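You operate a simulated robot arm through the tools that you are given. There is no shell and no other tool. Be economical: measure what you need, move in short steps, check, and stop when the job is done.

Carry out the task below with a simulated robot arm. There is one attempt and no reset: what you move stays moved.

JOB
Warm the loaf tin: light the oven at 200 and turn it off once READY lights.
Fine: SPARK on to light it, off again once it burns. The door stays shut.

It is judged by the outcome, as a careful person would: the job done as asked, and still so three seconds after it is handed in. It fails if anything else is knocked over, pushed out of place, dropped, spilled or broken.

ROBOT AND FRAMES
A 7-joint arm with a two-finger parallel gripper, fixed in place. Base frame: the origin is at the foot of the arm, x ahead of it, y to its left, z up. Readings come in mm, rad, newtons and seconds.
With the tool pointing down near the work surface it reaches from about 260 to 540 mm from the base axis. Its first joint turns from -1.152 to 1.152 rad. Payload 1.57 kg.
The TCP is the grasp point between the finger pads, 30 mm short of the fingertips. In the tool frame z runs along the fingers and y along their closing line. Largest opening 110 mm; finger width 24, thickness 12; the body of the gripper, 48 by 112 mm, starts 78 mm behind the TCP.
Orientation is that of the tool frame in the base frame, as a unit quaternion [x, y, z, w]. With the fingers straight down and closing along the base's y, the tool's x points along the base's -x, its y along +y and its z along -z.

CONTROLS
- The arm moves only by the tool play_rows. Its argument "plan" is a list of rows, each a list of 2 entries, a list of its own where there are three numbers: the shift along the base's x, y, z in mm, then the turn, a rotation vector about the base's x, y, z in rad. In form: [[[dx, dy, dz], [ax, ay, az]], ...]. A call has 1 to 8 rows; each row shifts and turns the commanded pose from where the row before left it. "grip" is the closure in counts, from 0 (fully open) to 255 (shut), set as the call begins (left out, the last holds). Rows are played at 5 a second. More than 50 mm and 0.15 rad between two rows, or a gripper value outside its range, and nothing of the call is played. Where a pose cannot be reached the arm comes as near as it can. A force on the tool above 40 N (or 10 N above the force at the start of the call, whichever is more), or a blocked arm, ends the call early, and 0.2 s more pass. The fingers move at their own pace (about 108 mm/s each) and stop on an object; they squeeze with about 38 N. The grip force told is the motor's: it shows also when the fingers shut on nothing. Time passes only in rows, and 0.2 s behind the last, so rows that do not move let the fingers close. It gives the time, the measured TCP pose, the force on the tool (base axes), the opening and the grip force at its end, in the units of the frame above (readings bear some noise), with the torque about the TCP (base axes, N m) and any sound that the robot's microphone picked up.
- Cameras (640 x 400 px; columns grow to the right, rows downward): "scene" is fixed at [155.3, -414.9, 1370.2]; the picture's right is [0.70, -0.72, 0.00], its down [-0.63, -0.61, -0.48] and it looks along [0.34, 0.33, -0.88] (base axes); focal length 214 px, centre (320, 200). "wrist" rides on the gripper at [70, 16, -141] in the tool frame; the picture's right is [-0.23, 0.97, 0.00], its down [-0.86, -0.20, -0.48] and it looks along [-0.47, -0.11, 0.88] (tool axes); focal length 222 px, centre (320, 200). There is no depth. A picture from a camera that has moved, and an enlarged one, comes with that camera's place and axes in the base frame and with its lens.
- capture(camera): a new picture of that camera. The clock stands still meanwhile.
- zoom(camera, box): a new picture of the part [left, top, right, bottom] of that camera's present view, enlarged. The clock stands still meanwhile.
- finish_job(): hands the job in; it is judged then, once.

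Work in short steps. Places have to be worked out from the pictures, the camera data and where the tool is seen: move nearer, look again, correct. Check each grasp and each placing, and mend what went wrong. You have 120 turns and 64 pictures in all, those below and enlarged ones among them. Open the gripper and draw the arm clear of the work before you hand the job in, unless the task says otherwise; then end with one line.

The tools are called after "Call:" as a command line: name --argument value ..., lists and objects as JSON in quotes. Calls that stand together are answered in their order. play_rows: Moves the arm, as the interface text tells. Its arguments: {"type":"object","properties":{"plan":{"type":"array","items":{"type":"array"}},"grip":{"type":"number"}},"required":["plan"]} The other tools are called the same way: capture (camera) takes a picture; zoom (camera, box) takes an enlarged picture of a part of a camera's view; finish_job () hands the job in.

At the start:

```text
clock: 0.0
ee_pos: [447.3, 49.7, 964.5]
orientation: [0.0, 1.0, 0.0, 0.0]
force: [-0.2, -0.2, -0.2]
moment: [-0.04, -0.02, 0.0]
grip_width: 110.1
grasp_force: 0.0
```

scene: 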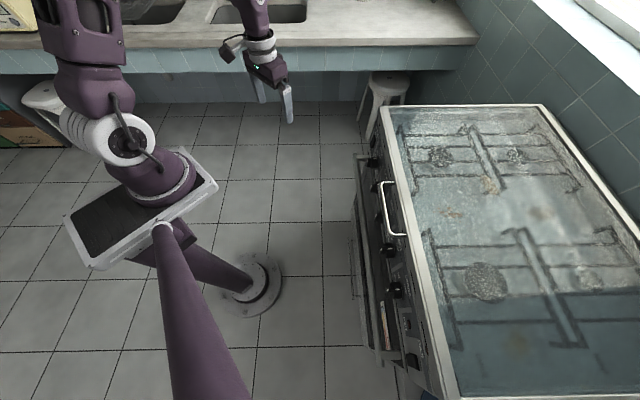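
wrist: 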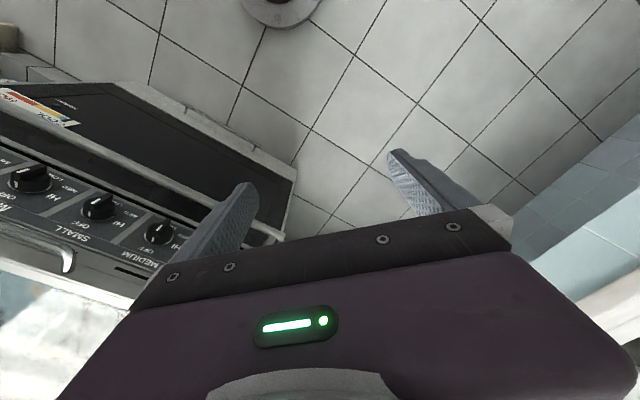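

The stove stands with its panel facing the arm; I need to read the panel. I zoom in with both cameras.

Call:
zoom --camera "scene" --box '[340, 120, 470, 400]'

Call:
zoom --camera "wrist" --box '[0, 60, 300, 300]'

```text
1.43 times, centred on (405, 260) of scene
camera zoom: at [155.3, -414.9, 1370.2], right [0.7, -0.72, 0.0], down [-0.63, -0.61, -0.48], along [0.34, 0.33, -0.88], focal length 306 px, centre (199, 114)
```

zoom: 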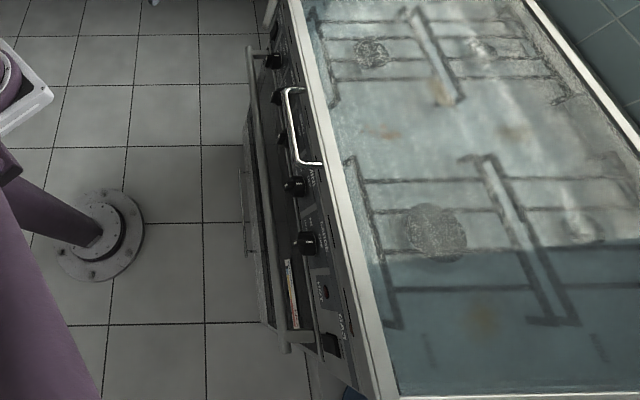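

```text
1.67 times, centred on (150, 180) of wrist
camera zoom: at [377.5, 65.1, 1106.3], right [0.23, 0.97, 0.0], down [0.86, -0.2, 0.48], along [0.47, -0.11, -0.88], focal length 370 px, centre (603, 233)
```

zoom: 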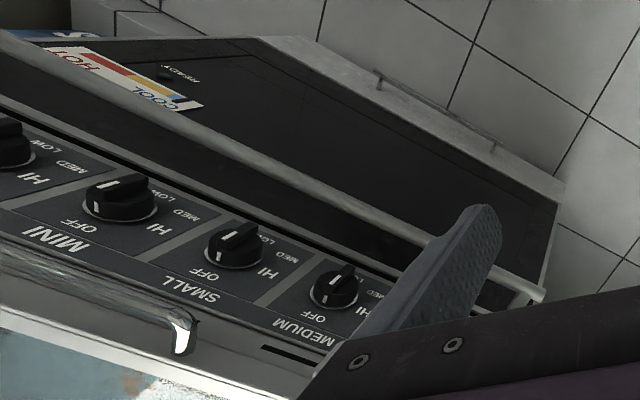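

The stove front runs at about 45° to the base axes, roughly 600 mm from the base axis. I turn the tool to face it and swing round to look at the whole panel.

Call:
play_rows --plan '[[[-20, -41, 0], [0, 0, -0.098]], [[-20, -41, 0], [0, 0, -0.098]], [[-20, -41, 0], [0, 0, -0.098]], [[-20, -41, 0], [0, 0, -0.098]], [[-20, -41, 0], [0, 0, -0.098]], [[-20, -41, 0], [0, 0, -0.098]], [[-20, -41, 0], [0, 0, -0.098]], [[-20, -41, 0], [0, 0, -0.099]]]'

Call:
capture --camera "wrist"

```text
clock: 1.8
ee_pos: [287.7, -280.4, 962.4]
orientation: [0.383, 0.924, 0.0, 0.0]
force: [-0.4, 0.4, -0.2]
moment: [-0.04, -0.04, 0.01]
grip_width: 110.1
grasp_force: 0.1
```

```text
59 pictures are left
camera wrist: at [249.9, -219.8, 1104.7], right [0.85, 0.53, 0.0], down [0.46, -0.75, 0.48], along [0.25, -0.41, -0.88], focal length 222 px, centre (320, 200)
```

wrist: 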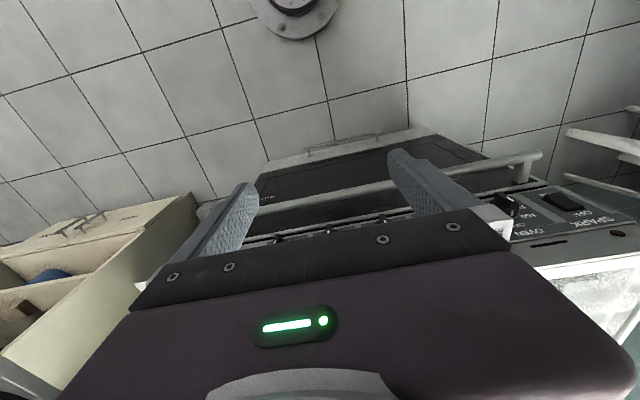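

The camera picture is inverted and the gripper hides the panel; SPARK and OVEN are at the panel's left end. I pitch the tool up toward the panel to view it face-on.

Call:
play_rows --plan '[[[0, 0, 0], [-0.106, -0.106, 0]], [[0, 0, 0], [-0.106, -0.106, 0]], [[0, 0, 0], [-0.106, -0.106, 0]], [[0, 0, 0], [-0.106, -0.106, 0]], [[-10, 10, 0], [-0.106, -0.106, 0]], [[-10, 10, 0], [-0.106, -0.106, 0]]]'

Call:
capture --camera "wrist"

```text
clock: 3.2
ee_pos: [361.6, -330.4, 982.3]
orientation: [0.344, 0.832, -0.167, 0.401]
force: [0.4, 0.3, 0.2]
moment: [0.02, -0.02, -0.02]
grip_width: 110.0
grasp_force: 0.0
out of reach, approached as far as the arm can: row 4, 5, 6
```

```text
58 pictures are left
camera wrist: at [265.0, -210.5, 1016.2], right [0.79, 0.59, 0.18], down [-0.03, -0.25, 0.97], along [0.61, -0.77, -0.18], focal length 222 px, centre (320, 200)
```

wrist: 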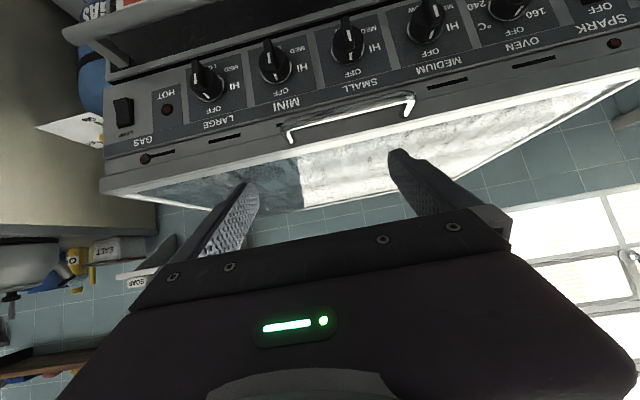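

The panel reads from left (image right): SPARK, OVEN, MEDIUM, SMALL, MINI, LARGE, then a lamp and a GAS label. I zoom in for details.

Call:
zoom --camera "wrist" --box '[380, 0, 640, 130]'

Call:
zoom --camera "wrist" --box '[40, 0, 300, 190]'

```text
2.46 times, centred on (510, 65) of wrist
camera zoom: at [265.0, -210.5, 1016.2], right [0.79, 0.59, 0.18], down [-0.03, -0.25, 0.97], along [0.61, -0.77, -0.18], focal length 547 px, centre (-148, 532)
```

zoom: 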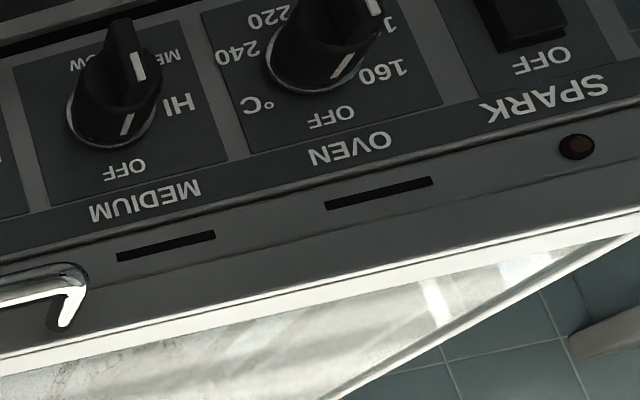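

```text
2.11 times, centred on (170, 95) of wrist
camera zoom: at [265.0, -210.5, 1016.2], right [0.79, 0.59, 0.18], down [-0.03, -0.25, 0.97], along [0.61, -0.77, -0.18], focal length 468 px, centre (636, 421)
```

zoom: 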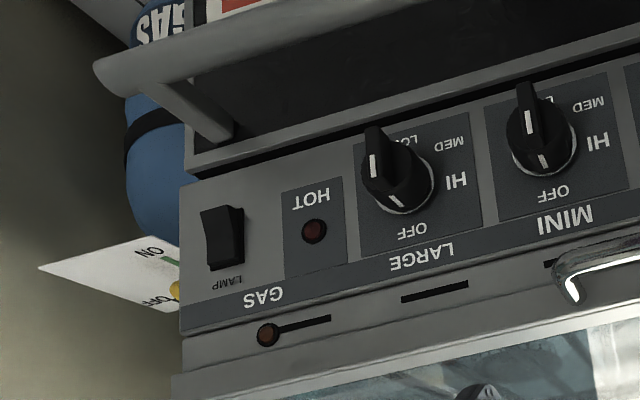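

There is a gas bottle at the right side of the stove with a valve plate marked ON/OFF. I look at it more closely.

Call:
zoom --camera "wrist" --box '[40, 0, 140, 160]'

Call:
zoom --camera "scene" --box '[360, 330, 460, 400]'

```text
2.50 times, centred on (90, 80) of wrist
camera zoom: at [265.0, -210.5, 1016.2], right [0.79, 0.59, 0.18], down [-0.03, -0.25, 0.97], along [0.61, -0.77, -0.18], focal length 555 px, centre (895, 500)
```

zoom: 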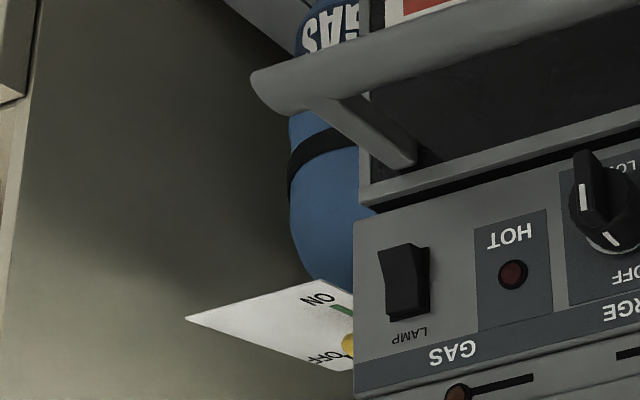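

```text
5.71 times, centred on (410, 365) of scene
camera zoom: at [155.3, -414.9, 1370.2], right [0.7, -0.72, 0.0], down [-0.63, -0.61, -0.48], along [0.34, 0.33, -0.88], focal length 1226 px, centre (-194, -743)
```

zoom: 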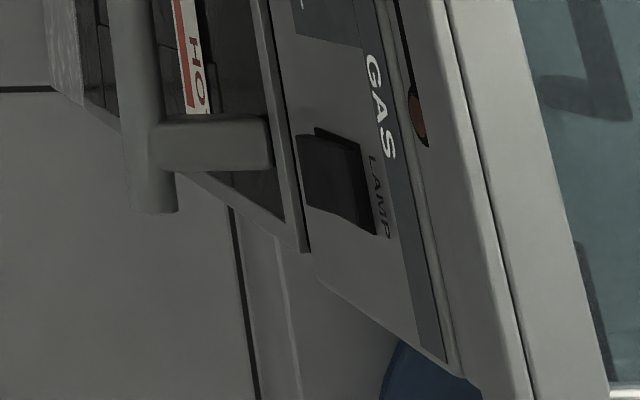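

I swing right toward the bottle to see the valve's state.

Call:
play_rows --plan '[[[-30, -20, 0], [0, 0, -0.11]], [[-30, -20, 0], [0, 0, -0.11]], [[-30, -20, 0], [0, 0, -0.11]], [[-30, -20, 0], [0, 0, -0.11]]]'

Call:
capture --camera "wrist"

```text
clock: 4.2
ee_pos: [240.2, -409.9, 980.1]
orientation: [0.517, 0.737, -0.249, 0.356]
force: [-0.7, -0.7, 0.6]
moment: [0.01, 0.0, 0.02]
grip_width: 109.9
grasp_force: 0.0
```

```text
53 pictures are left
camera wrist: at [203.3, -260.2, 1015.1], right [0.96, 0.2, 0.18], down [-0.13, -0.21, 0.97], along [0.23, -0.96, -0.18], focal length 222 px, centre (320, 200)
```

wrist: 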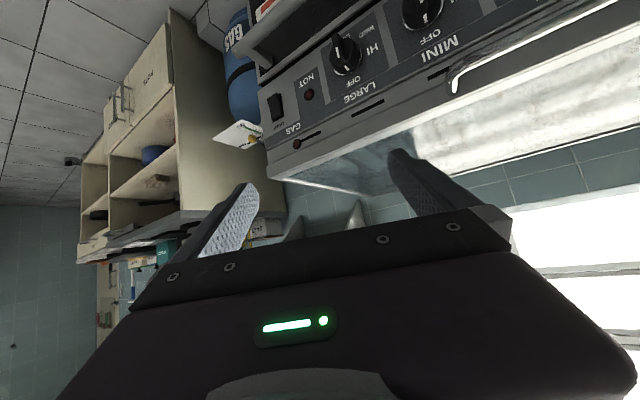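

Call:
zoom --camera "wrist" --box '[190, 60, 310, 170]'

```text
3.64 times, centred on (250, 115) of wrist
camera zoom: at [203.3, -260.2, 1015.1], right [0.96, 0.2, 0.18], down [-0.13, -0.21, 0.97], along [0.23, -0.96, -0.18], focal length 808 px, centre (574, 509)
```

zoom: 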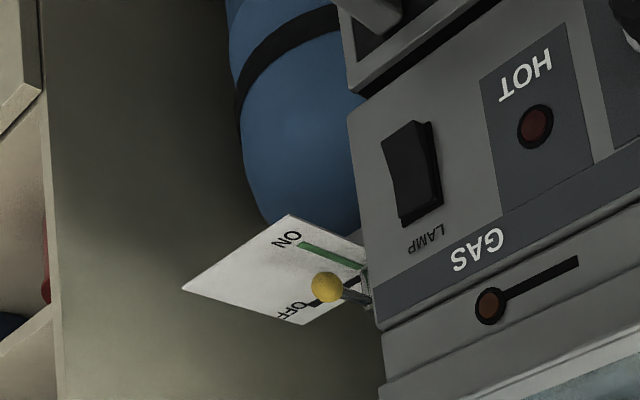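

The yellow lever seems to be at OFF, to the right of the stove's front. I shift farther that way to see its geometry and test how far the arm reaches.

Call:
play_rows --plan '[[[-35, -20, -15], [0, 0, 0]], [[-35, -20, -15], [0, 0, 0]], [[-35, -20, -15], [0, 0, 0]], [[-35, -20, -15], [0, 0, 0]]]'

Call:
capture --camera "wrist"

```text
clock: 5.2
ee_pos: [101.2, -491.0, 923.2]
orientation: [0.517, 0.738, -0.249, 0.355]
force: [0.4, -0.6, -0.6]
moment: [0.03, 0.03, 0.0]
grip_width: 110.2
grasp_force: 0.2
```

```text
51 pictures are left
camera wrist: at [64.1, -340.8, 957.7], right [0.96, 0.2, 0.18], down [-0.13, -0.22, 0.97], along [0.23, -0.96, -0.18], focal length 222 px, centre (320, 200)
```

wrist: 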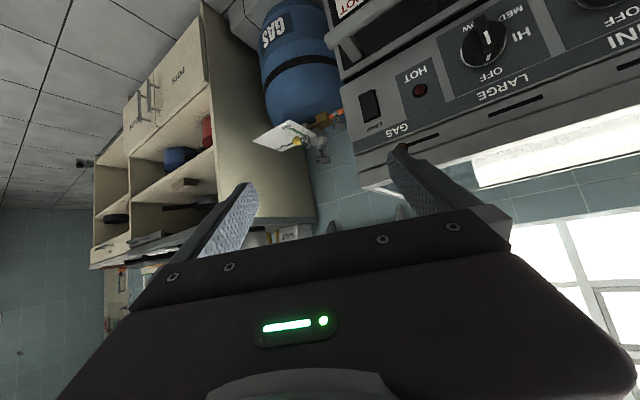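

Call:
zoom --camera "wrist" --box '[240, 90, 360, 180]'

```text
4.44 times, centred on (300, 135) of wrist
camera zoom: at [64.1, -340.8, 957.7], right [0.96, 0.2, 0.18], down [-0.13, -0.22, 0.97], along [0.23, -0.96, -0.18], focal length 987 px, centre (409, 489)
```

zoom: 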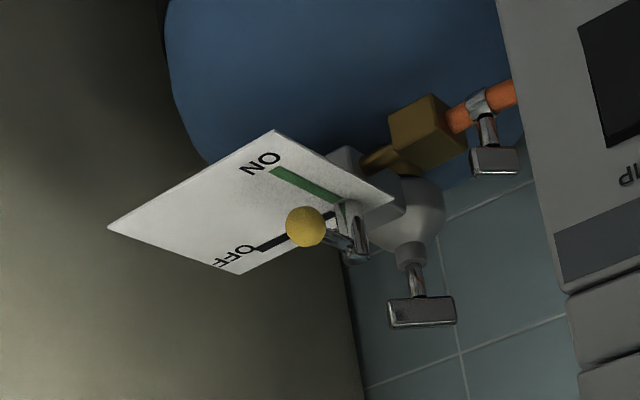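

The bottle's lever sits over the OFF bar; I triangulate its ball at about (178, -998, 632), some 1010 mm from the base axis. I test how near the arm can come.

Call:
play_rows --plan '[[[0, -45, -15], [0, 0, 0]], [[0, -45, -15], [0, 0, 0]], [[0, -45, -15], [0, 0, 0]], [[0, -45, -15], [0, 0, 0]], [[0, -45, -15], [0, 0, 0]]]'

Call:
capture --camera "wrist"

Call:
capture --camera "scene"

```text
clock: 6.4
ee_pos: [105.7, -637.6, 859.5]
orientation: [0.517, 0.737, -0.25, 0.356]
force: [0.6, 0.3, 0.2]
moment: [0.03, 0.03, -0.01]
grip_width: 110.0
grasp_force: 0.3
out of reach, approached as far as the arm can: row 4, 5
```

```text
49 pictures are left
camera wrist: at [68.8, -488.7, 893.3], right [0.96, 0.2, 0.18], down [-0.13, -0.22, 0.97], along [0.23, -0.96, -0.18], focal length 222 px, centre (320, 200)
```

wrist: 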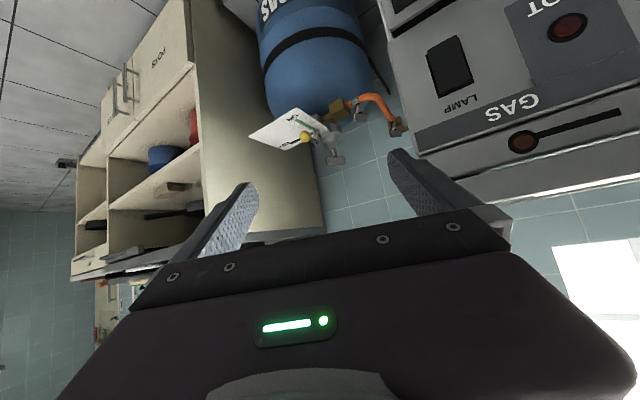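

```text
48 pictures are left
```

scene: 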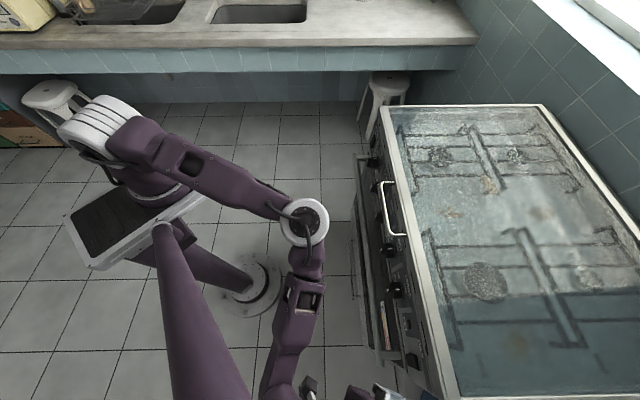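

Call:
zoom --camera "wrist" --box '[240, 90, 360, 170]'

Call:
zoom --camera "wrist" --box '[400, 0, 640, 170]'

```text
5.00 times, centred on (300, 130) of wrist
camera zoom: at [68.8, -488.7, 893.3], right [0.96, 0.2, 0.18], down [-0.13, -0.22, 0.97], along [0.23, -0.96, -0.18], focal length 1111 px, centre (420, 550)
```

zoom: 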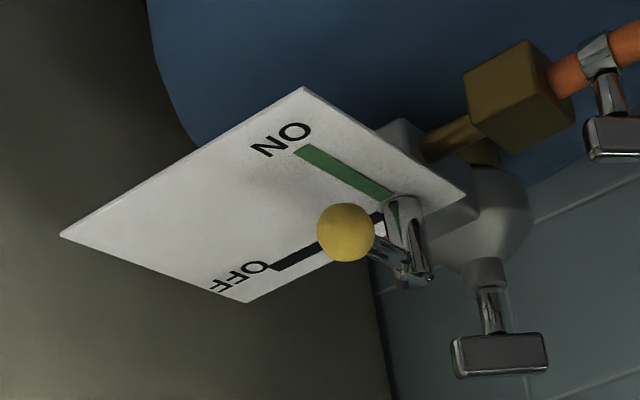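

```text
2.35 times, centred on (520, 85) of wrist
camera zoom: at [68.8, -488.7, 893.3], right [0.96, 0.2, 0.18], down [-0.13, -0.22, 0.97], along [0.23, -0.96, -0.18], focal length 523 px, centre (-151, 471)
```

zoom: 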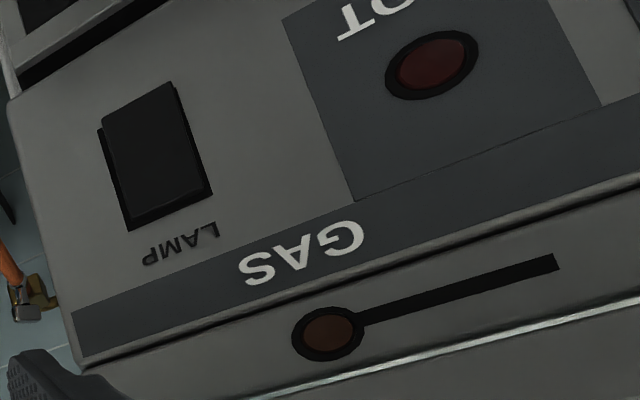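

Seen closer, the lever's raised rod runs parallel to the green bar (the overlap with OFF was parallax), so the gas is ON and I leave it alone. I retreat and go to the OVEN/SPARK end, which I place at about (629, -224, 777) and (692, -161, 783).

Call:
play_rows --plan '[[[16, 40, 17], [0, 0, 0.073]], [[16, 40, 17], [0, 0, 0.073]], [[16, 40, 17], [0, 0, 0.073]], [[16, 40, 17], [0, 0, 0.073]], [[16, 40, 17], [0, 0, 0.073]], [[16, 40, 17], [0, 0, 0.073]]]'

Call:
play_rows --plan '[[[34, 34, -5], [0, 0, 0]], [[34, 34, -5], [0, 0, 0]], [[34, 34, -5], [0, 0, 0]], [[34, 34, -5], [0, 0, 0]], [[34, 34, -5], [0, 0, 0]], [[34, 34, -5], [0, 0, 0]], [[34, 34, -5], [0, 0, 0]], [[34, 34, -5], [0, 0, 0]]]'

Call:
capture --camera "wrist"

```text
clock: 7.8
ee_pos: [210.9, -419.9, 947.2]
orientation: [0.339, 0.834, -0.161, 0.404]
force: [0.0, -0.2, 0.0]
moment: [0.01, -0.02, 0.02]
grip_width: 110.0
grasp_force: 0.1
out of reach, approached as far as the arm can: row 6
```

```text
clock: 9.6
ee_pos: [464.5, -225.3, 912.1]
orientation: [0.345, 0.832, -0.167, 0.401]
force: [-0.3, 1.0, -0.8]
moment: [-0.04, 0.0, -0.04]
grip_width: 110.0
grasp_force: 0.1
out of reach, approached as far as the arm can: row 1, 2, 3, 4
```

```text
45 pictures are left
camera wrist: at [367.2, -104.0, 945.7], right [0.79, 0.59, 0.18], down [-0.03, -0.25, 0.97], along [0.61, -0.77, -0.18], focal length 222 px, centre (320, 200)
```

wrist: 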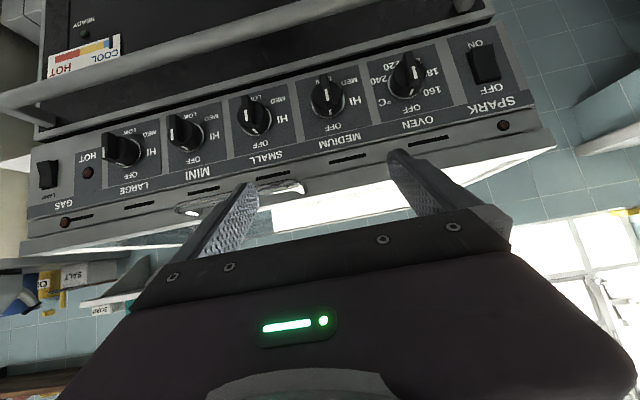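

Call:
zoom --camera "wrist" --box '[360, 20, 560, 145]'

Call:
zoom --camera "wrist" --box '[20, 0, 180, 110]'

```text
3.20 times, centred on (460, 82) of wrist
camera zoom: at [367.2, -104.0, 945.7], right [0.79, 0.59, 0.18], down [-0.03, -0.25, 0.97], along [0.61, -0.77, -0.18], focal length 711 px, centre (-128, 576)
```

zoom: 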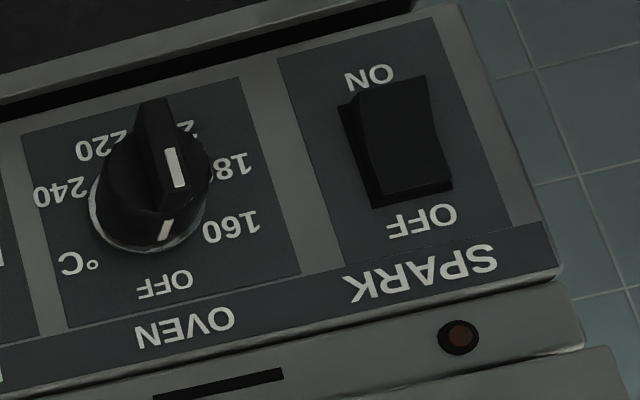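

```text
3.64 times, centred on (100, 55) of wrist
camera zoom: at [367.2, -104.0, 945.7], right [0.79, 0.59, 0.18], down [-0.03, -0.25, 0.97], along [0.61, -0.77, -0.18], focal length 808 px, centre (1120, 727)
```

zoom: 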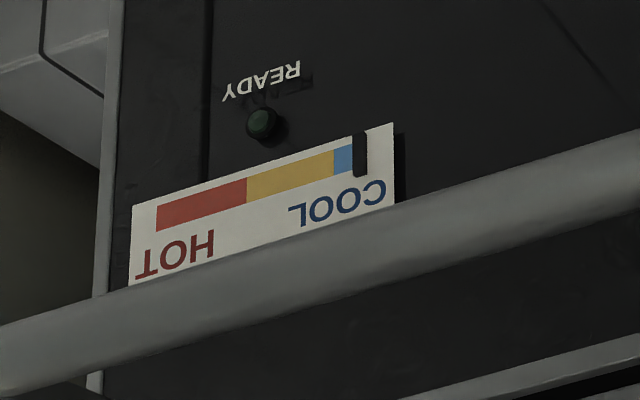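

Gas is on, everything is off, and the view is clear: OVEN dial has OFF on top with 160, 180, 200 following counter-clockwise. I pitch the tool level toward the panel in front of the OVEN/SPARK area, well short of it.

Call:
play_rows --plan '[[[10, 15, -9], [-0.079, -0.079, 0]], [[10, 15, -9], [-0.079, -0.079, 0]], [[10, 15, -9], [-0.079, -0.079, 0]], [[10, 15, -9], [-0.079, -0.079, 0]], [[10, 15, -9], [-0.079, -0.079, 0]], [[10, 15, -9], [-0.079, -0.079, 0]]]'

Call:
capture --camera "wrist"

```text
clock: 11.0
ee_pos: [529.2, -132.9, 859.3]
orientation: [0.271, 0.653, -0.271, 0.653]
force: [-0.8, 1.3, 0.0]
moment: [-0.02, -0.05, 0.02]
grip_width: 110.0
grasp_force: 0.1
```

```text
42 pictures are left
camera wrist: at [440.9, -21.5, 789.7], right [0.69, 0.69, 0.23], down [-0.48, 0.2, 0.85], along [0.54, -0.7, 0.47], focal length 222 px, centre (320, 200)
```

wrist: 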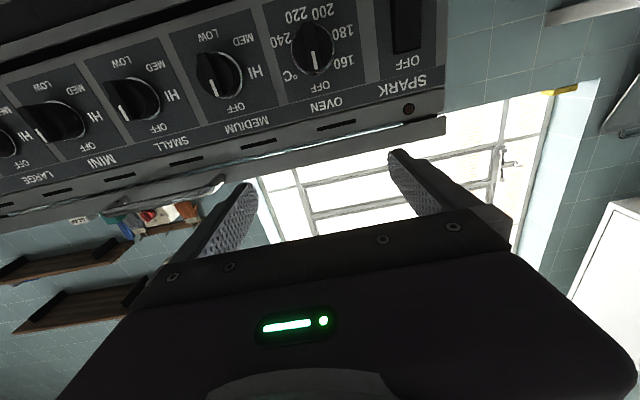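

Call:
zoom --camera "wrist" --box '[260, 0, 440, 112]'

```text
3.56 times, centred on (350, 56) of wrist
camera zoom: at [440.9, -21.5, 789.7], right [0.69, 0.69, 0.23], down [-0.48, 0.2, 0.85], along [0.54, -0.7, 0.47], focal length 790 px, centre (213, 712)
```

zoom: 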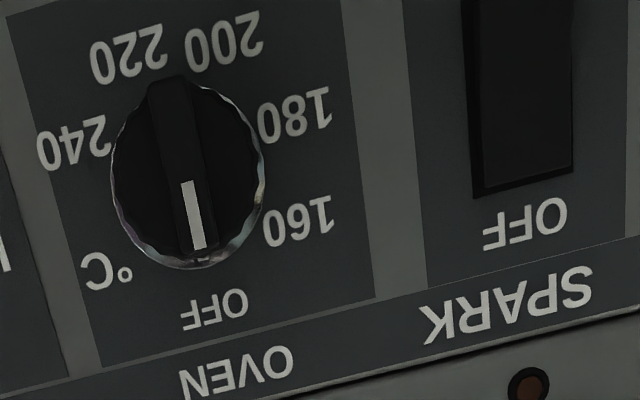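

OVEN dial angles work out to 60/105/150/195/240° counter-clockwise from OFF, so 200 is at 150°. I'll start with SPARK (ON is its lower half, about (718, -157, 745)): close the fingers and move in front of it, about 50 mm off.

Call:
play_rows --plan '[[[26, 7, -23], [0, 0, 0]], [[26, 7, -23], [0, 0, 0]], [[26, 7, -23], [0, 0, 0]], [[26, 7, -23], [0, 0, 0]], [[26, 7, -22], [0, 0, 0]]]' --grip 255

Call:
capture --camera "wrist"

```text
clock: 12.2
ee_pos: [659.2, -96.8, 743.1]
orientation: [0.271, 0.654, -0.272, 0.652]
force: [-0.1, -0.3, 0.7]
moment: [-0.03, 0.01, -0.01]
grip_width: 0.0
grasp_force: 21.2
```

```text
40 pictures are left
camera wrist: at [570.4, 13.7, 674.8], right [0.69, 0.69, 0.23], down [-0.48, 0.2, 0.86], along [0.54, -0.7, 0.47], focal length 222 px, centre (320, 200)
```

wrist: 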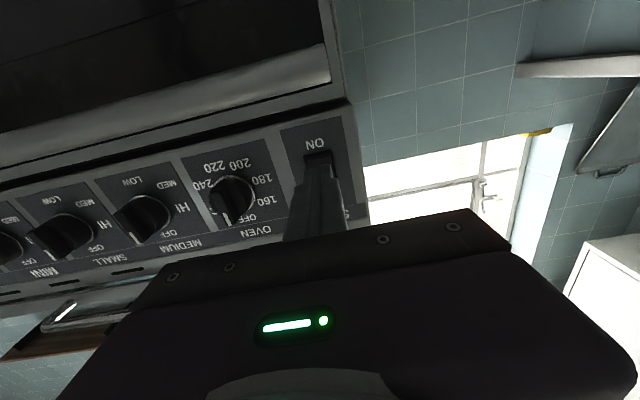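

The fingertip lines up with SPARK's lower (ON) half. I advance along the panel normal until contact.

Call:
play_rows --plan '[[[9, -9, 1], [0, 0, 0]], [[9, -9, 1], [0, 0, 0]], [[7, -7, 0], [0, 0, 0]], [[4, -4, 0], [0, 0, 0]], [[4, -4, 0], [0, 0, 0]], [[3, -3, 0], [0, 0, 0]]]'

Call:
zoom --camera "wrist" --box '[220, 80, 400, 260]'

```text
clock: 13.5
ee_pos: [689.5, -129.4, 746.2]
orientation: [0.272, 0.654, -0.272, 0.652]
force: [-7.7, 7.2, 2.3]
moment: [-0.09, -0.2, 0.01]
grip_width: 0.0
grasp_force: 21.4
heard: click
stopped in row 6: the force on the tool passed its limit at 51 N (the readings are from after the stop); the commanded pose is now the measured one
```

```text
2.22 times, centred on (310, 170) of wrist
camera zoom: at [602.3, -18.4, 676.8], right [0.69, 0.69, 0.23], down [-0.48, 0.2, 0.86], along [0.54, -0.7, 0.46], focal length 494 px, centre (342, 267)
```

zoom: 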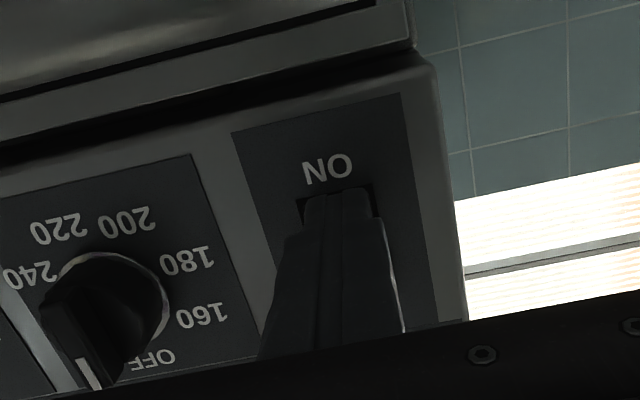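

SPARK clicked. I back off and slide over in front of the OVEN knob at a safe distance, opening the fingers to about 45 mm.

Call:
play_rows --plan '[[[-25, 25, 0], [0, 0, 0]], [[-20, 20, 0], [0, 0, 0]], [[-24, -24, 6], [0, 0, 0]], [[-24, -24, 6], [0, 0, 0]], [[-23, -23, 5], [0, 0, 0]]]' --grip 150

Call:
capture --camera "wrist"

```text
clock: 14.7
ee_pos: [574.9, -154.6, 763.3]
orientation: [0.273, 0.654, -0.271, 0.652]
force: [0.1, -0.5, -0.2]
moment: [0.04, 0.0, -0.02]
grip_width: 45.3
grasp_force: 0.1
```

```text
38 pictures are left
camera wrist: at [486.0, -43.0, 694.4], right [0.69, 0.69, 0.23], down [-0.48, 0.2, 0.86], along [0.54, -0.7, 0.46], focal length 222 px, centre (320, 200)
```

wrist: 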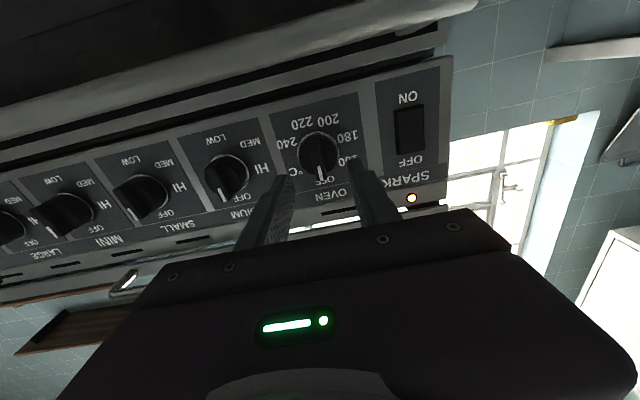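

SPARK's lamp is lit. I zoom to align on the OVEN knob.

Call:
zoom --camera "wrist" --box '[240, 90, 440, 215]'

```text
3.20 times, centred on (340, 152) of wrist
camera zoom: at [486.0, -43.0, 694.4], right [0.69, 0.69, 0.23], down [-0.48, 0.2, 0.86], along [0.54, -0.7, 0.46], focal length 711 px, centre (256, 352)
```

zoom: 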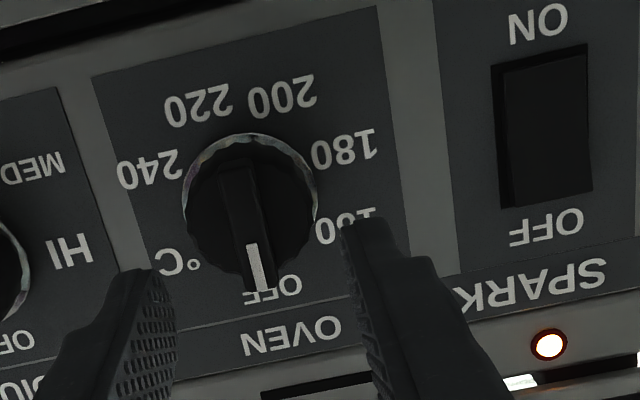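

Knob centre is at about (638, -222, 760), its fin front ~31 mm off the panel. I correct by (-2,-2,-3) and advance ~44 mm so the pads straddle the fin.

Call:
play_rows --plan '[[[8, -12, -3], [0, 0, 0]], [[10, -10, 0], [0, 0, 0]], [[7, -7, 0], [0, 0, 0]], [[4, -4, 0], [0, 0, 0]]]'

Call:
zoom --camera "wrist" --box '[220, 60, 420, 260]'

```text
clock: 15.7
ee_pos: [604.1, -186.8, 759.4]
orientation: [0.271, 0.654, -0.271, 0.652]
force: [-0.2, 0.1, 0.1]
moment: [0.0, -0.01, 0.04]
grip_width: 45.4
grasp_force: 0.1
```

```text
2.00 times, centred on (320, 160) of wrist
camera zoom: at [515.2, -77.1, 690.4], right [0.69, 0.69, 0.23], down [-0.48, 0.2, 0.86], along [0.54, -0.7, 0.46], focal length 444 px, centre (320, 280)
```

zoom: 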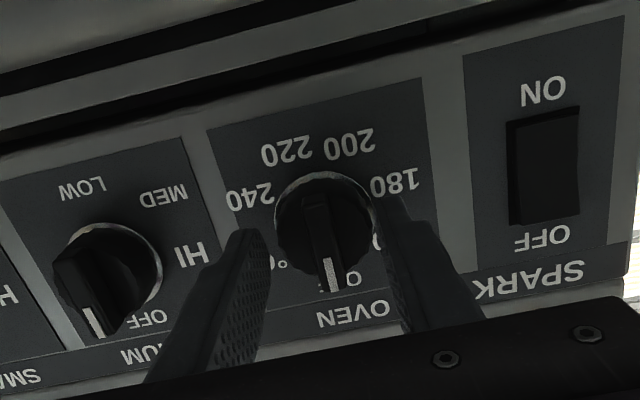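

The pads are either side of the knob; I close on it.

Call:
play_rows --plan '[[[0, 0, 0], [0, 0, 0]], [[0, 0, 0], [0, 0, 0]]]' --grip 255

Call:
zoom --camera "wrist" --box '[220, 60, 420, 260]'

```text
clock: 16.3
ee_pos: [603.8, -187.5, 759.7]
orientation: [0.272, 0.654, -0.27, 0.652]
force: [8.5, 6.1, -1.6]
moment: [0.07, 0.12, 0.26]
grip_width: 10.6
grasp_force: 28.9
```

```text
2.00 times, centred on (320, 160) of wrist
camera zoom: at [515.8, -76.3, 690.4], right [0.69, 0.69, 0.23], down [-0.48, 0.19, 0.86], along [0.55, -0.7, 0.46], focal length 444 px, centre (320, 280)
```

zoom: 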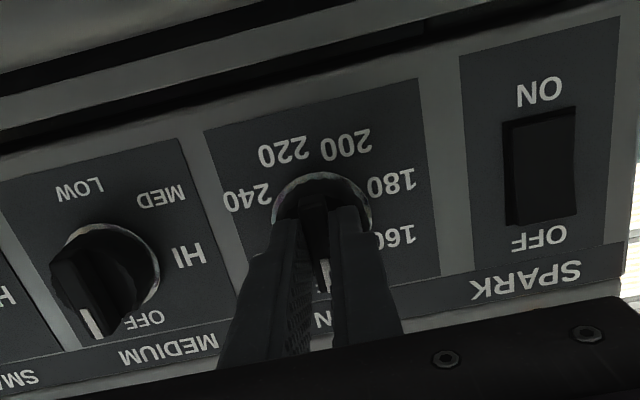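

The fin is gripped (10.6 mm) with a slight side load; I relieve it by ~1.5 mm and turn counter-clockwise in a first stage of 0.7 rad.

Call:
play_rows --plan '[[[1, 1, 0], [0, 0, 0]], [[0, 0, 0], [-0.099, 0.099, 0]], [[0, 0, 0], [-0.099, 0.099, 0]], [[0, 0, 0], [-0.099, 0.099, 0]], [[0, 0, 0], [-0.099, 0.099, 0]], [[0, 0, 0], [-0.099, 0.099, 0]]]'

Call:
zoom --camera "wrist" --box '[200, 40, 440, 260]'

```text
clock: 17.7
ee_pos: [604.2, -187.5, 758.7]
orientation: [0.031, 0.707, -0.48, 0.519]
force: [-0.5, -0.4, -0.4]
moment: [0.98, -0.93, 0.27]
grip_width: 28.1
grasp_force: 38.4
```

```text
1.82 times, centred on (320, 150) of wrist
camera zoom: at [481.7, -111.0, 696.2], right [0.63, 0.63, -0.45], down [-0.05, 0.62, 0.78], along [0.77, -0.47, 0.42], focal length 404 px, centre (320, 291)
```

zoom: 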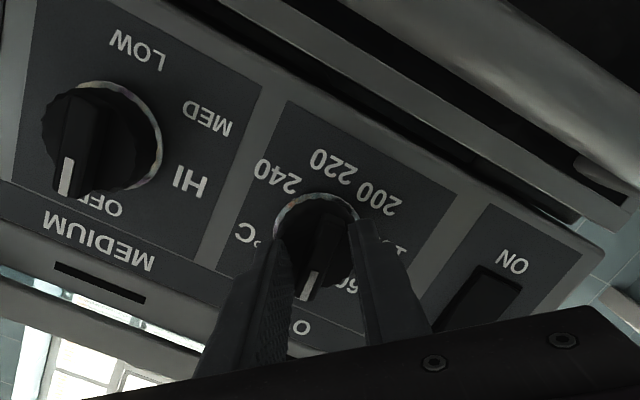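

The knob resisted (1.35 N·m) and the pads slipped around the fin; such knobs usually must be pushed in to leave OFF. I rotate back, then check it still sits at OFF.

Call:
play_rows --plan '[[[0, 0, 0], [0.099, -0.099, 0]], [[0, 0, 0], [0.099, -0.099, 0]], [[0, 0, 0], [0.099, -0.099, 0]], [[0, 0, 0], [0.099, -0.099, 0]], [[0, 0, 0], [0.099, -0.099, 0]]]'

Call:
zoom --camera "wrist" --box '[220, 60, 420, 260]'

```text
clock: 18.9
ee_pos: [605.1, -187.7, 759.6]
orientation: [0.271, 0.653, -0.271, 0.653]
force: [2.1, 2.7, -10.9]
moment: [0.05, 0.18, 0.09]
grip_width: 10.6
grasp_force: 28.5
```

```text
2.00 times, centred on (320, 160) of wrist
camera zoom: at [516.9, -76.8, 690.7], right [0.69, 0.69, 0.23], down [-0.48, 0.2, 0.86], along [0.54, -0.7, 0.46], focal length 444 px, centre (320, 280)
```

zoom: 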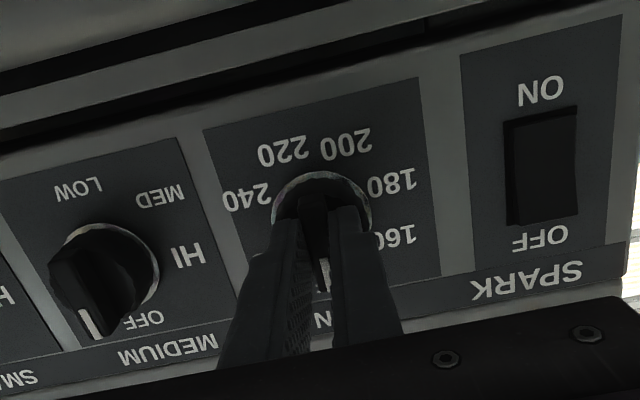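

The knob is back in the pads at OFF. I push it in along the normal in small steps, watching the force.

Call:
play_rows --plan '[[[2, -2, 0], [0, 0, 0]], [[2, -2, 0], [0, 0, 0]], [[2, -2, 0], [0, 0, 0]]]'

```text
clock: 19.9
ee_pos: [609.7, -192.8, 760.2]
orientation: [0.271, 0.654, -0.27, 0.653]
force: [-15.5, 17.4, 7.2]
moment: [-0.27, -0.32, 0.04]
grip_width: 10.8
grasp_force: 28.2
stopped in row 3: the force on the tool passed its limit at 41 N (the readings are from after the stop); the commanded pose is now the measured one
```

The tool is now pressing at about 23 N. I try a small turn while pressed.

Call:
play_rows --plan '[[[0, 0, 0], [-0.08, 0.08, 0]], [[0, 0, 0], [-0.08, 0.08, 0]], [[0, 0, 0], [-0.08, 0.08, 0]]]'

Call:
zoom --camera "wrist" --box '[220, 60, 420, 260]'

```text
clock: 20.7
ee_pos: [609.3, -193.5, 758.4]
orientation: [0.157, 0.689, -0.378, 0.598]
force: [-21.6, 16.1, 18.5]
moment: [-0.26, -0.33, -0.08]
grip_width: 10.3
grasp_force: 28.6
```

```text
2.00 times, centred on (320, 160) of wrist
camera zoom: at [503.8, -99.2, 689.0], right [0.7, 0.7, -0.11], down [-0.27, 0.41, 0.87], along [0.66, -0.58, 0.48], focal length 444 px, centre (320, 280)
```

zoom: 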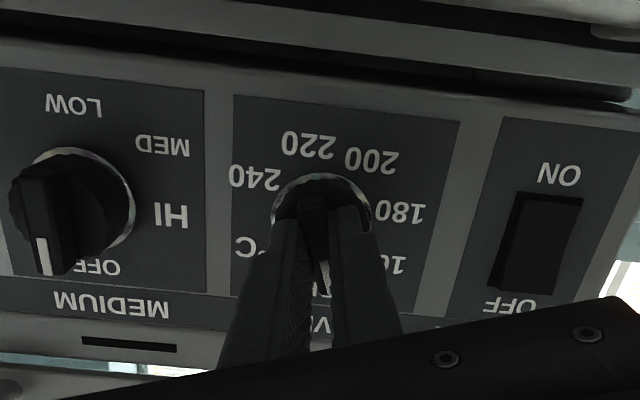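

It turns now, with the fin held fast (10.3 mm, little torque). I ease the load slightly and keep turning.

Call:
play_rows --plan '[[[-1, 0.5, 1.5], [-0.095, 0.095, 0]], [[0, 0, 0], [-0.095, 0.095, 0]], [[0, 0, 0], [-0.095, 0.095, 0]], [[0, 0, 0], [-0.095, 0.095, 0]], [[0, 0, 0], [-0.095, 0.095, 0]]]'

Call:
zoom --camera "wrist" --box '[220, 60, 420, 260]'

```text
clock: 21.9
ee_pos: [609.0, -194.1, 761.7]
orientation: [-0.078, 0.703, -0.554, 0.439]
force: [-20.4, 0.2, 13.4]
moment: [-0.34, -0.33, -0.03]
grip_width: 10.6
grasp_force: 27.5
```

```text
2.00 times, centred on (320, 160) of wrist
camera zoom: at [472.7, -129.4, 710.6], right [0.5, 0.5, -0.71], down [0.1, 0.78, 0.62], along [0.86, -0.39, 0.34], focal length 444 px, centre (320, 280)
```

zoom: 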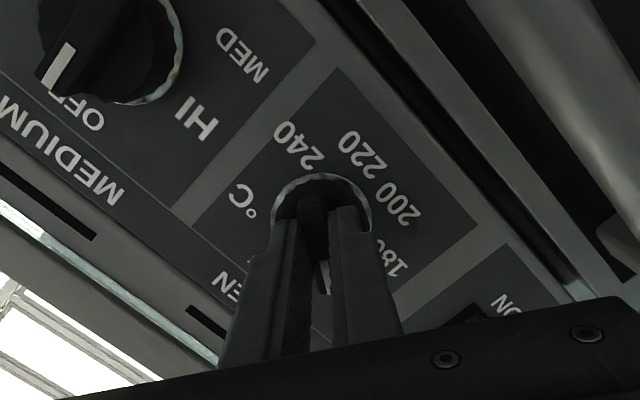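

Turned 1.01 rad so far (~58°, at the 160 mark). I continue, easing the side load.

Call:
play_rows --plan '[[[-1, -0.7, 1], [-0.095, 0.095, 0]], [[0, 0, 0], [-0.095, 0.095, 0]], [[0, 0, 0], [-0.095, 0.095, 0]], [[0, 0, 0], [-0.095, 0.095, 0]], [[0, 0, 0], [-0.095, 0.095, 0]], [[0, 0, 0], [-0.095, 0.095, 0]]]'

Call:
zoom --camera "wrist" --box '[220, 60, 420, 260]'

```text
clock: 23.3
ee_pos: [605.9, -195.2, 762.7]
orientation: [0.347, -0.615, 0.683, -0.187]
force: [-17.2, -6.1, 20.5]
moment: [-0.23, -0.32, -0.4]
grip_width: 10.3
grasp_force: 28.6
```

```text
2.00 times, centred on (320, 160) of wrist
camera zoom: at [457.3, -144.5, 763.9], right [-0.01, -0.02, -1.0], down [0.29, 0.96, -0.02], along [0.96, -0.29, -0.01], focal length 444 px, centre (320, 280)
```

zoom: 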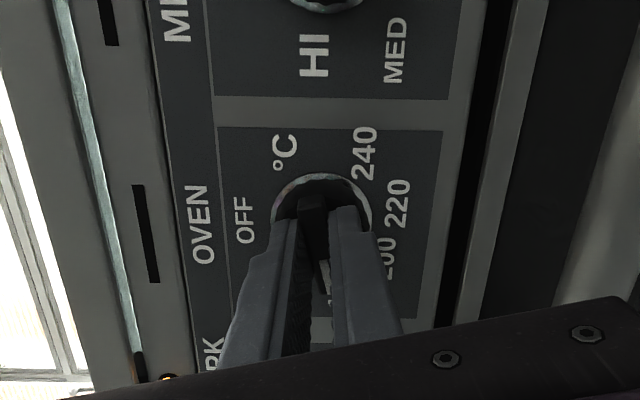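

Now at 104° (180). I turn the remaining 0.80 rad to 200 with small centring corrections.

Call:
play_rows --plan '[[[-1, -1, 1.5], [-0.0945, 0.0945, 0]], [[0, 0, 0.5], [-0.0945, 0.0945, 0]], [[0, 0, 0], [-0.0945, 0.0945, 0]], [[0, 0, 0], [-0.0945, 0.0945, 0]], [[0, 0, 0], [-0.0945, 0.0945, 0]], [[0, 0, 0], [-0.0945, 0.0945, 0]]]'

Call:
capture --camera "wrist"

```text
clock: 24.7
ee_pos: [608.2, -192.0, 764.6]
orientation: [0.561, -0.429, 0.702, 0.09]
force: [4.6, 9.3, 6.2]
moment: [0.13, 0.07, 0.29]
grip_width: 10.2
grasp_force: 28.6
```

```text
29 pictures are left
camera wrist: at [473.1, -128.3, 816.8], right [-0.51, -0.52, -0.68], down [0.08, 0.76, -0.64], along [0.85, -0.39, -0.35], focal length 222 px, centre (320, 200)
```

wrist: 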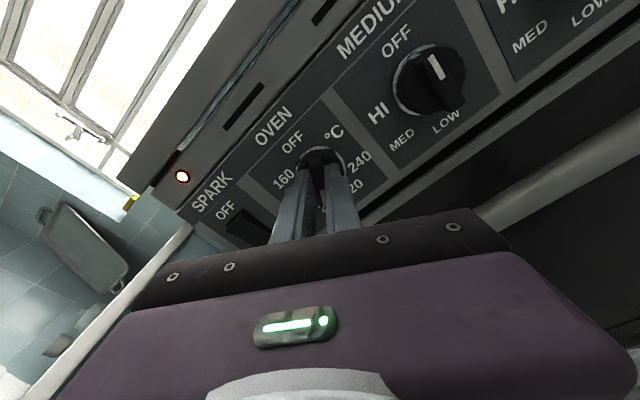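

The commanded turn totals 2.62 rad. I open, back straight off and check pointer and signs of flame.

Call:
play_rows --plan '[[[0, 0, 0], [0, 0, 0]], [[-10, 10, 0], [0, 0, 0]], [[-20, 20, 0], [0, 0, 0]], [[-25, 25, 0], [0, 0, 0]]]' --grip 150

Call:
capture --camera "wrist"

```text
clock: 25.7
ee_pos: [551.5, -140.0, 764.6]
orientation: [0.56, -0.43, 0.702, 0.092]
force: [0.2, 0.0, 0.3]
moment: [0.06, 0.0, -0.04]
grip_width: 45.3
grasp_force: 0.0
```

```text
28 pictures are left
camera wrist: at [417.5, -74.4, 817.1], right [-0.52, -0.52, -0.68], down [0.09, 0.76, -0.64], along [0.85, -0.39, -0.35], focal length 222 px, centre (320, 200)
```

wrist: 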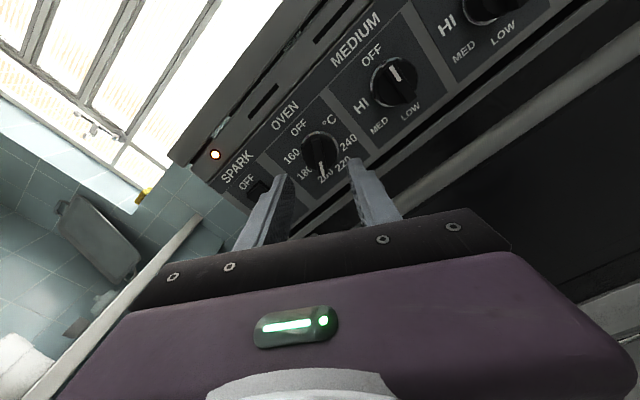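

Call:
zoom --camera "wrist" --box '[260, 90, 400, 210]'

```text
3.33 times, centred on (330, 150) of wrist
camera zoom: at [417.5, -74.4, 817.1], right [-0.52, -0.52, -0.68], down [0.09, 0.76, -0.64], along [0.85, -0.39, -0.35], focal length 740 px, centre (287, 367)
```

zoom: 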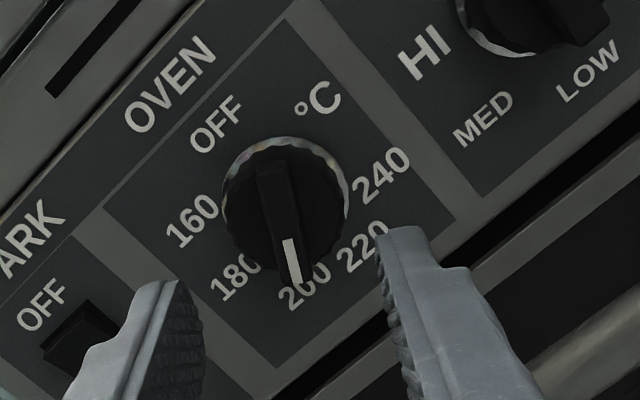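

The pointer sits exactly on 200. I move right and up, rolling the camera upright, to look at the thermometer strip, READY lamp and any flame.

Call:
play_rows --plan '[[[-25, -15, 15], [-0.09, 0.09, 0]], [[-25, -15, 15], [-0.09, 0.09, 0]], [[-25, -15, 15], [-0.09, 0.09, 0]], [[-25, -15, 15], [-0.09, 0.09, 0]]]'

Call:
capture --camera "wrist"

```text
clock: 26.7
ee_pos: [452.2, -200.2, 824.9]
orientation: [0.65, -0.275, 0.656, 0.266]
force: [0.0, 0.2, 0.1]
moment: [0.01, 0.02, -0.01]
grip_width: 45.2
grasp_force: 0.0
```

```text
26 pictures are left
camera wrist: at [340.1, -113.4, 894.5], right [-0.69, -0.69, -0.24], down [-0.19, 0.49, -0.85], along [0.7, -0.54, -0.46], focal length 222 px, centre (320, 200)
```

wrist: 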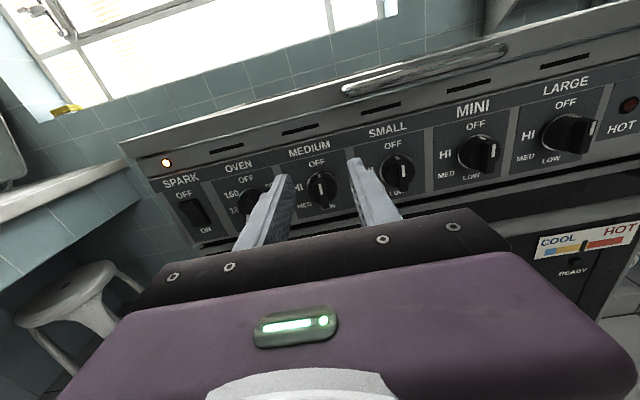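

The marker has already climbed to mid-scale, so the oven burns and SPARK can go off now. I close the fingers and go to the upper (OFF) half of the SPARK rocker.

Call:
zoom --camera "wrist" --box '[500, 200, 640, 300]'

Call:
play_rows --plan '[[[41, 20.6, -11], [0, 0, 0]], [[41, 20.6, -11], [0, 0, 0]], [[41, 20.6, -11], [0, 0, 0]], [[41, 20.6, -11], [0, 0, 0]], [[41, 20.6, -9], [0, 0, 0]]]' --grip 255

Call:
capture --camera "wrist"

```text
4.00 times, centred on (570, 250) of wrist
camera zoom: at [340.1, -113.4, 894.5], right [-0.69, -0.69, -0.24], down [-0.19, 0.49, -0.85], along [0.7, -0.54, -0.46], focal length 888 px, centre (-680, 0)
```

zoom: 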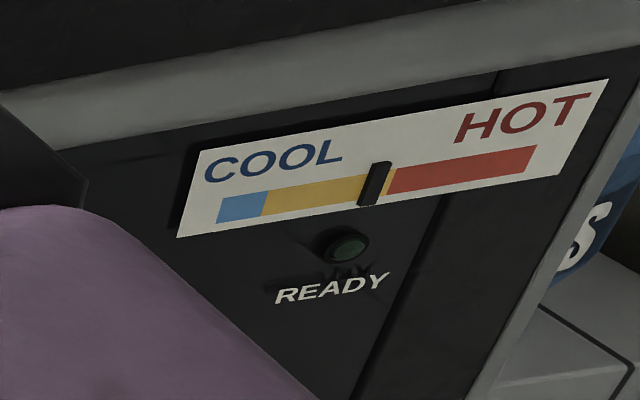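

```text
clock: 27.9
ee_pos: [593.5, -129.4, 785.6]
orientation: [0.65, -0.276, 0.656, 0.266]
force: [-0.6, -0.2, -0.4]
moment: [-0.01, -0.02, -0.04]
grip_width: 0.0
grasp_force: 21.5
out of reach, approached as far as the arm can: row 4, 5
```

```text
24 pictures are left
camera wrist: at [481.4, -42.1, 854.7], right [-0.69, -0.69, -0.24], down [-0.19, 0.49, -0.85], along [0.7, -0.54, -0.46], focal length 222 px, centre (320, 200)
```

wrist: 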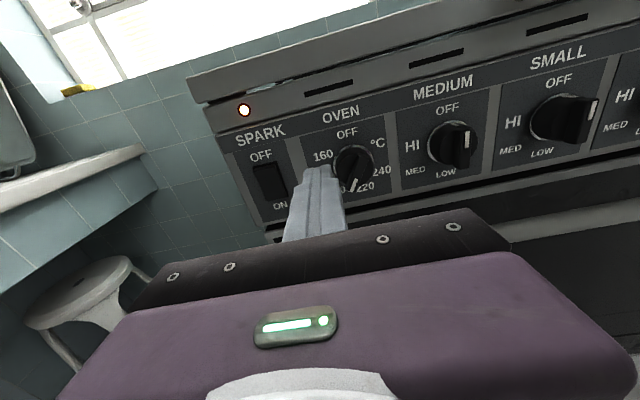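

SPARK isn't reachable in this roll, so I roll the wrist back while moving toward it.

Call:
play_rows --plan '[[[0, 0, 0], [0.104, -0.104, 0]], [[0, 0, 0], [0.104, -0.104, 0]], [[0, 0, 0], [0.104, -0.104, 0]], [[0, 0, 0], [0.104, -0.104, 0]], [[16, 8, -4], [0.104, -0.104, 0]], [[16, 8, -4], [0.104, -0.104, 0]], [[16, 8, -4], [0.104, -0.104, 0]], [[16, 8, -3], [0.104, -0.104, 0]]]'

Call:
capture --camera "wrist"

```text
clock: 29.7
ee_pos: [657.0, -94.4, 768.4]
orientation: [0.386, -0.591, 0.693, -0.143]
force: [0.1, 0.4, 0.8]
moment: [0.0, 0.01, -0.01]
grip_width: 0.1
grasp_force: 21.1
```

```text
23 pictures are left
camera wrist: at [507.4, -45.3, 778.9], right [-0.1, -0.1, -0.99], down [0.28, 0.95, -0.13], along [0.95, -0.29, -0.07], focal length 222 px, centre (320, 200)
```

wrist: 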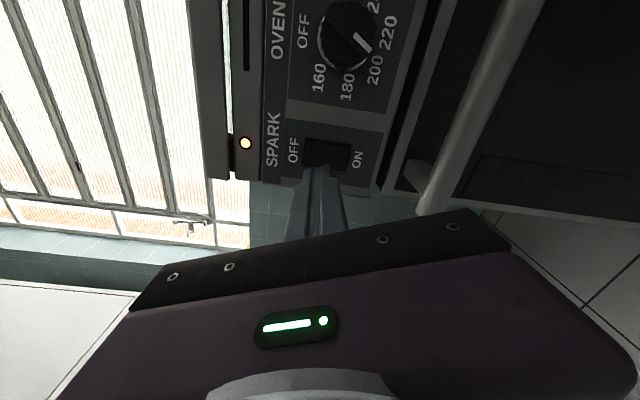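

The tip lines up just above the rocker's middle; I raise 6 mm onto its OFF half and press.

Call:
play_rows --plan '[[[9, -9, 6], [0, 0, 0]], [[9, -9, 0], [0, 0, 0]], [[6, -6, 0], [0, 0, 0]], [[4, -4, 0], [0, 0, 0]], [[4, -4, 0], [0, 0, 0]], [[3, -3, 0], [0, 0, 0]]]'

Call:
play_rows --plan '[[[-20, 20, 0], [0, 0, 0]], [[-20, 20, 0], [0, 0, 0]]]'

Call:
capture --camera "wrist"

```text
clock: 31.2
ee_pos: [691.7, -129.1, 775.4]
orientation: [0.387, -0.59, 0.694, -0.141]
force: [-17.1, 11.2, 8.6]
moment: [0.01, -0.01, 0.02]
grip_width: 0.0
grasp_force: 21.2
heard: click
stopped in row 6: the force on the tool passed its limit at 44 N (the readings are from after the stop); the commanded pose is now the measured one
```

```text
clock: 31.8
ee_pos: [654.1, -89.2, 776.0]
orientation: [0.388, -0.592, 0.692, -0.142]
force: [-0.2, 0.7, 0.0]
moment: [0.01, -0.01, 0.01]
grip_width: 0.1
grasp_force: 21.1
```

```text
22 pictures are left
camera wrist: at [504.2, -38.8, 786.7], right [-0.1, -0.11, -0.99], down [0.28, 0.95, -0.13], along [0.95, -0.29, -0.07], focal length 222 px, centre (320, 200)
```

wrist: 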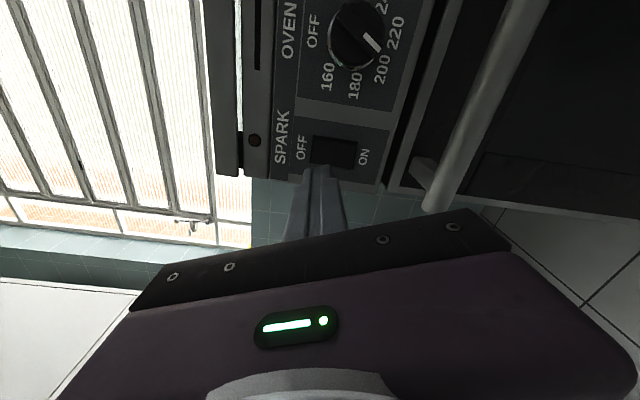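

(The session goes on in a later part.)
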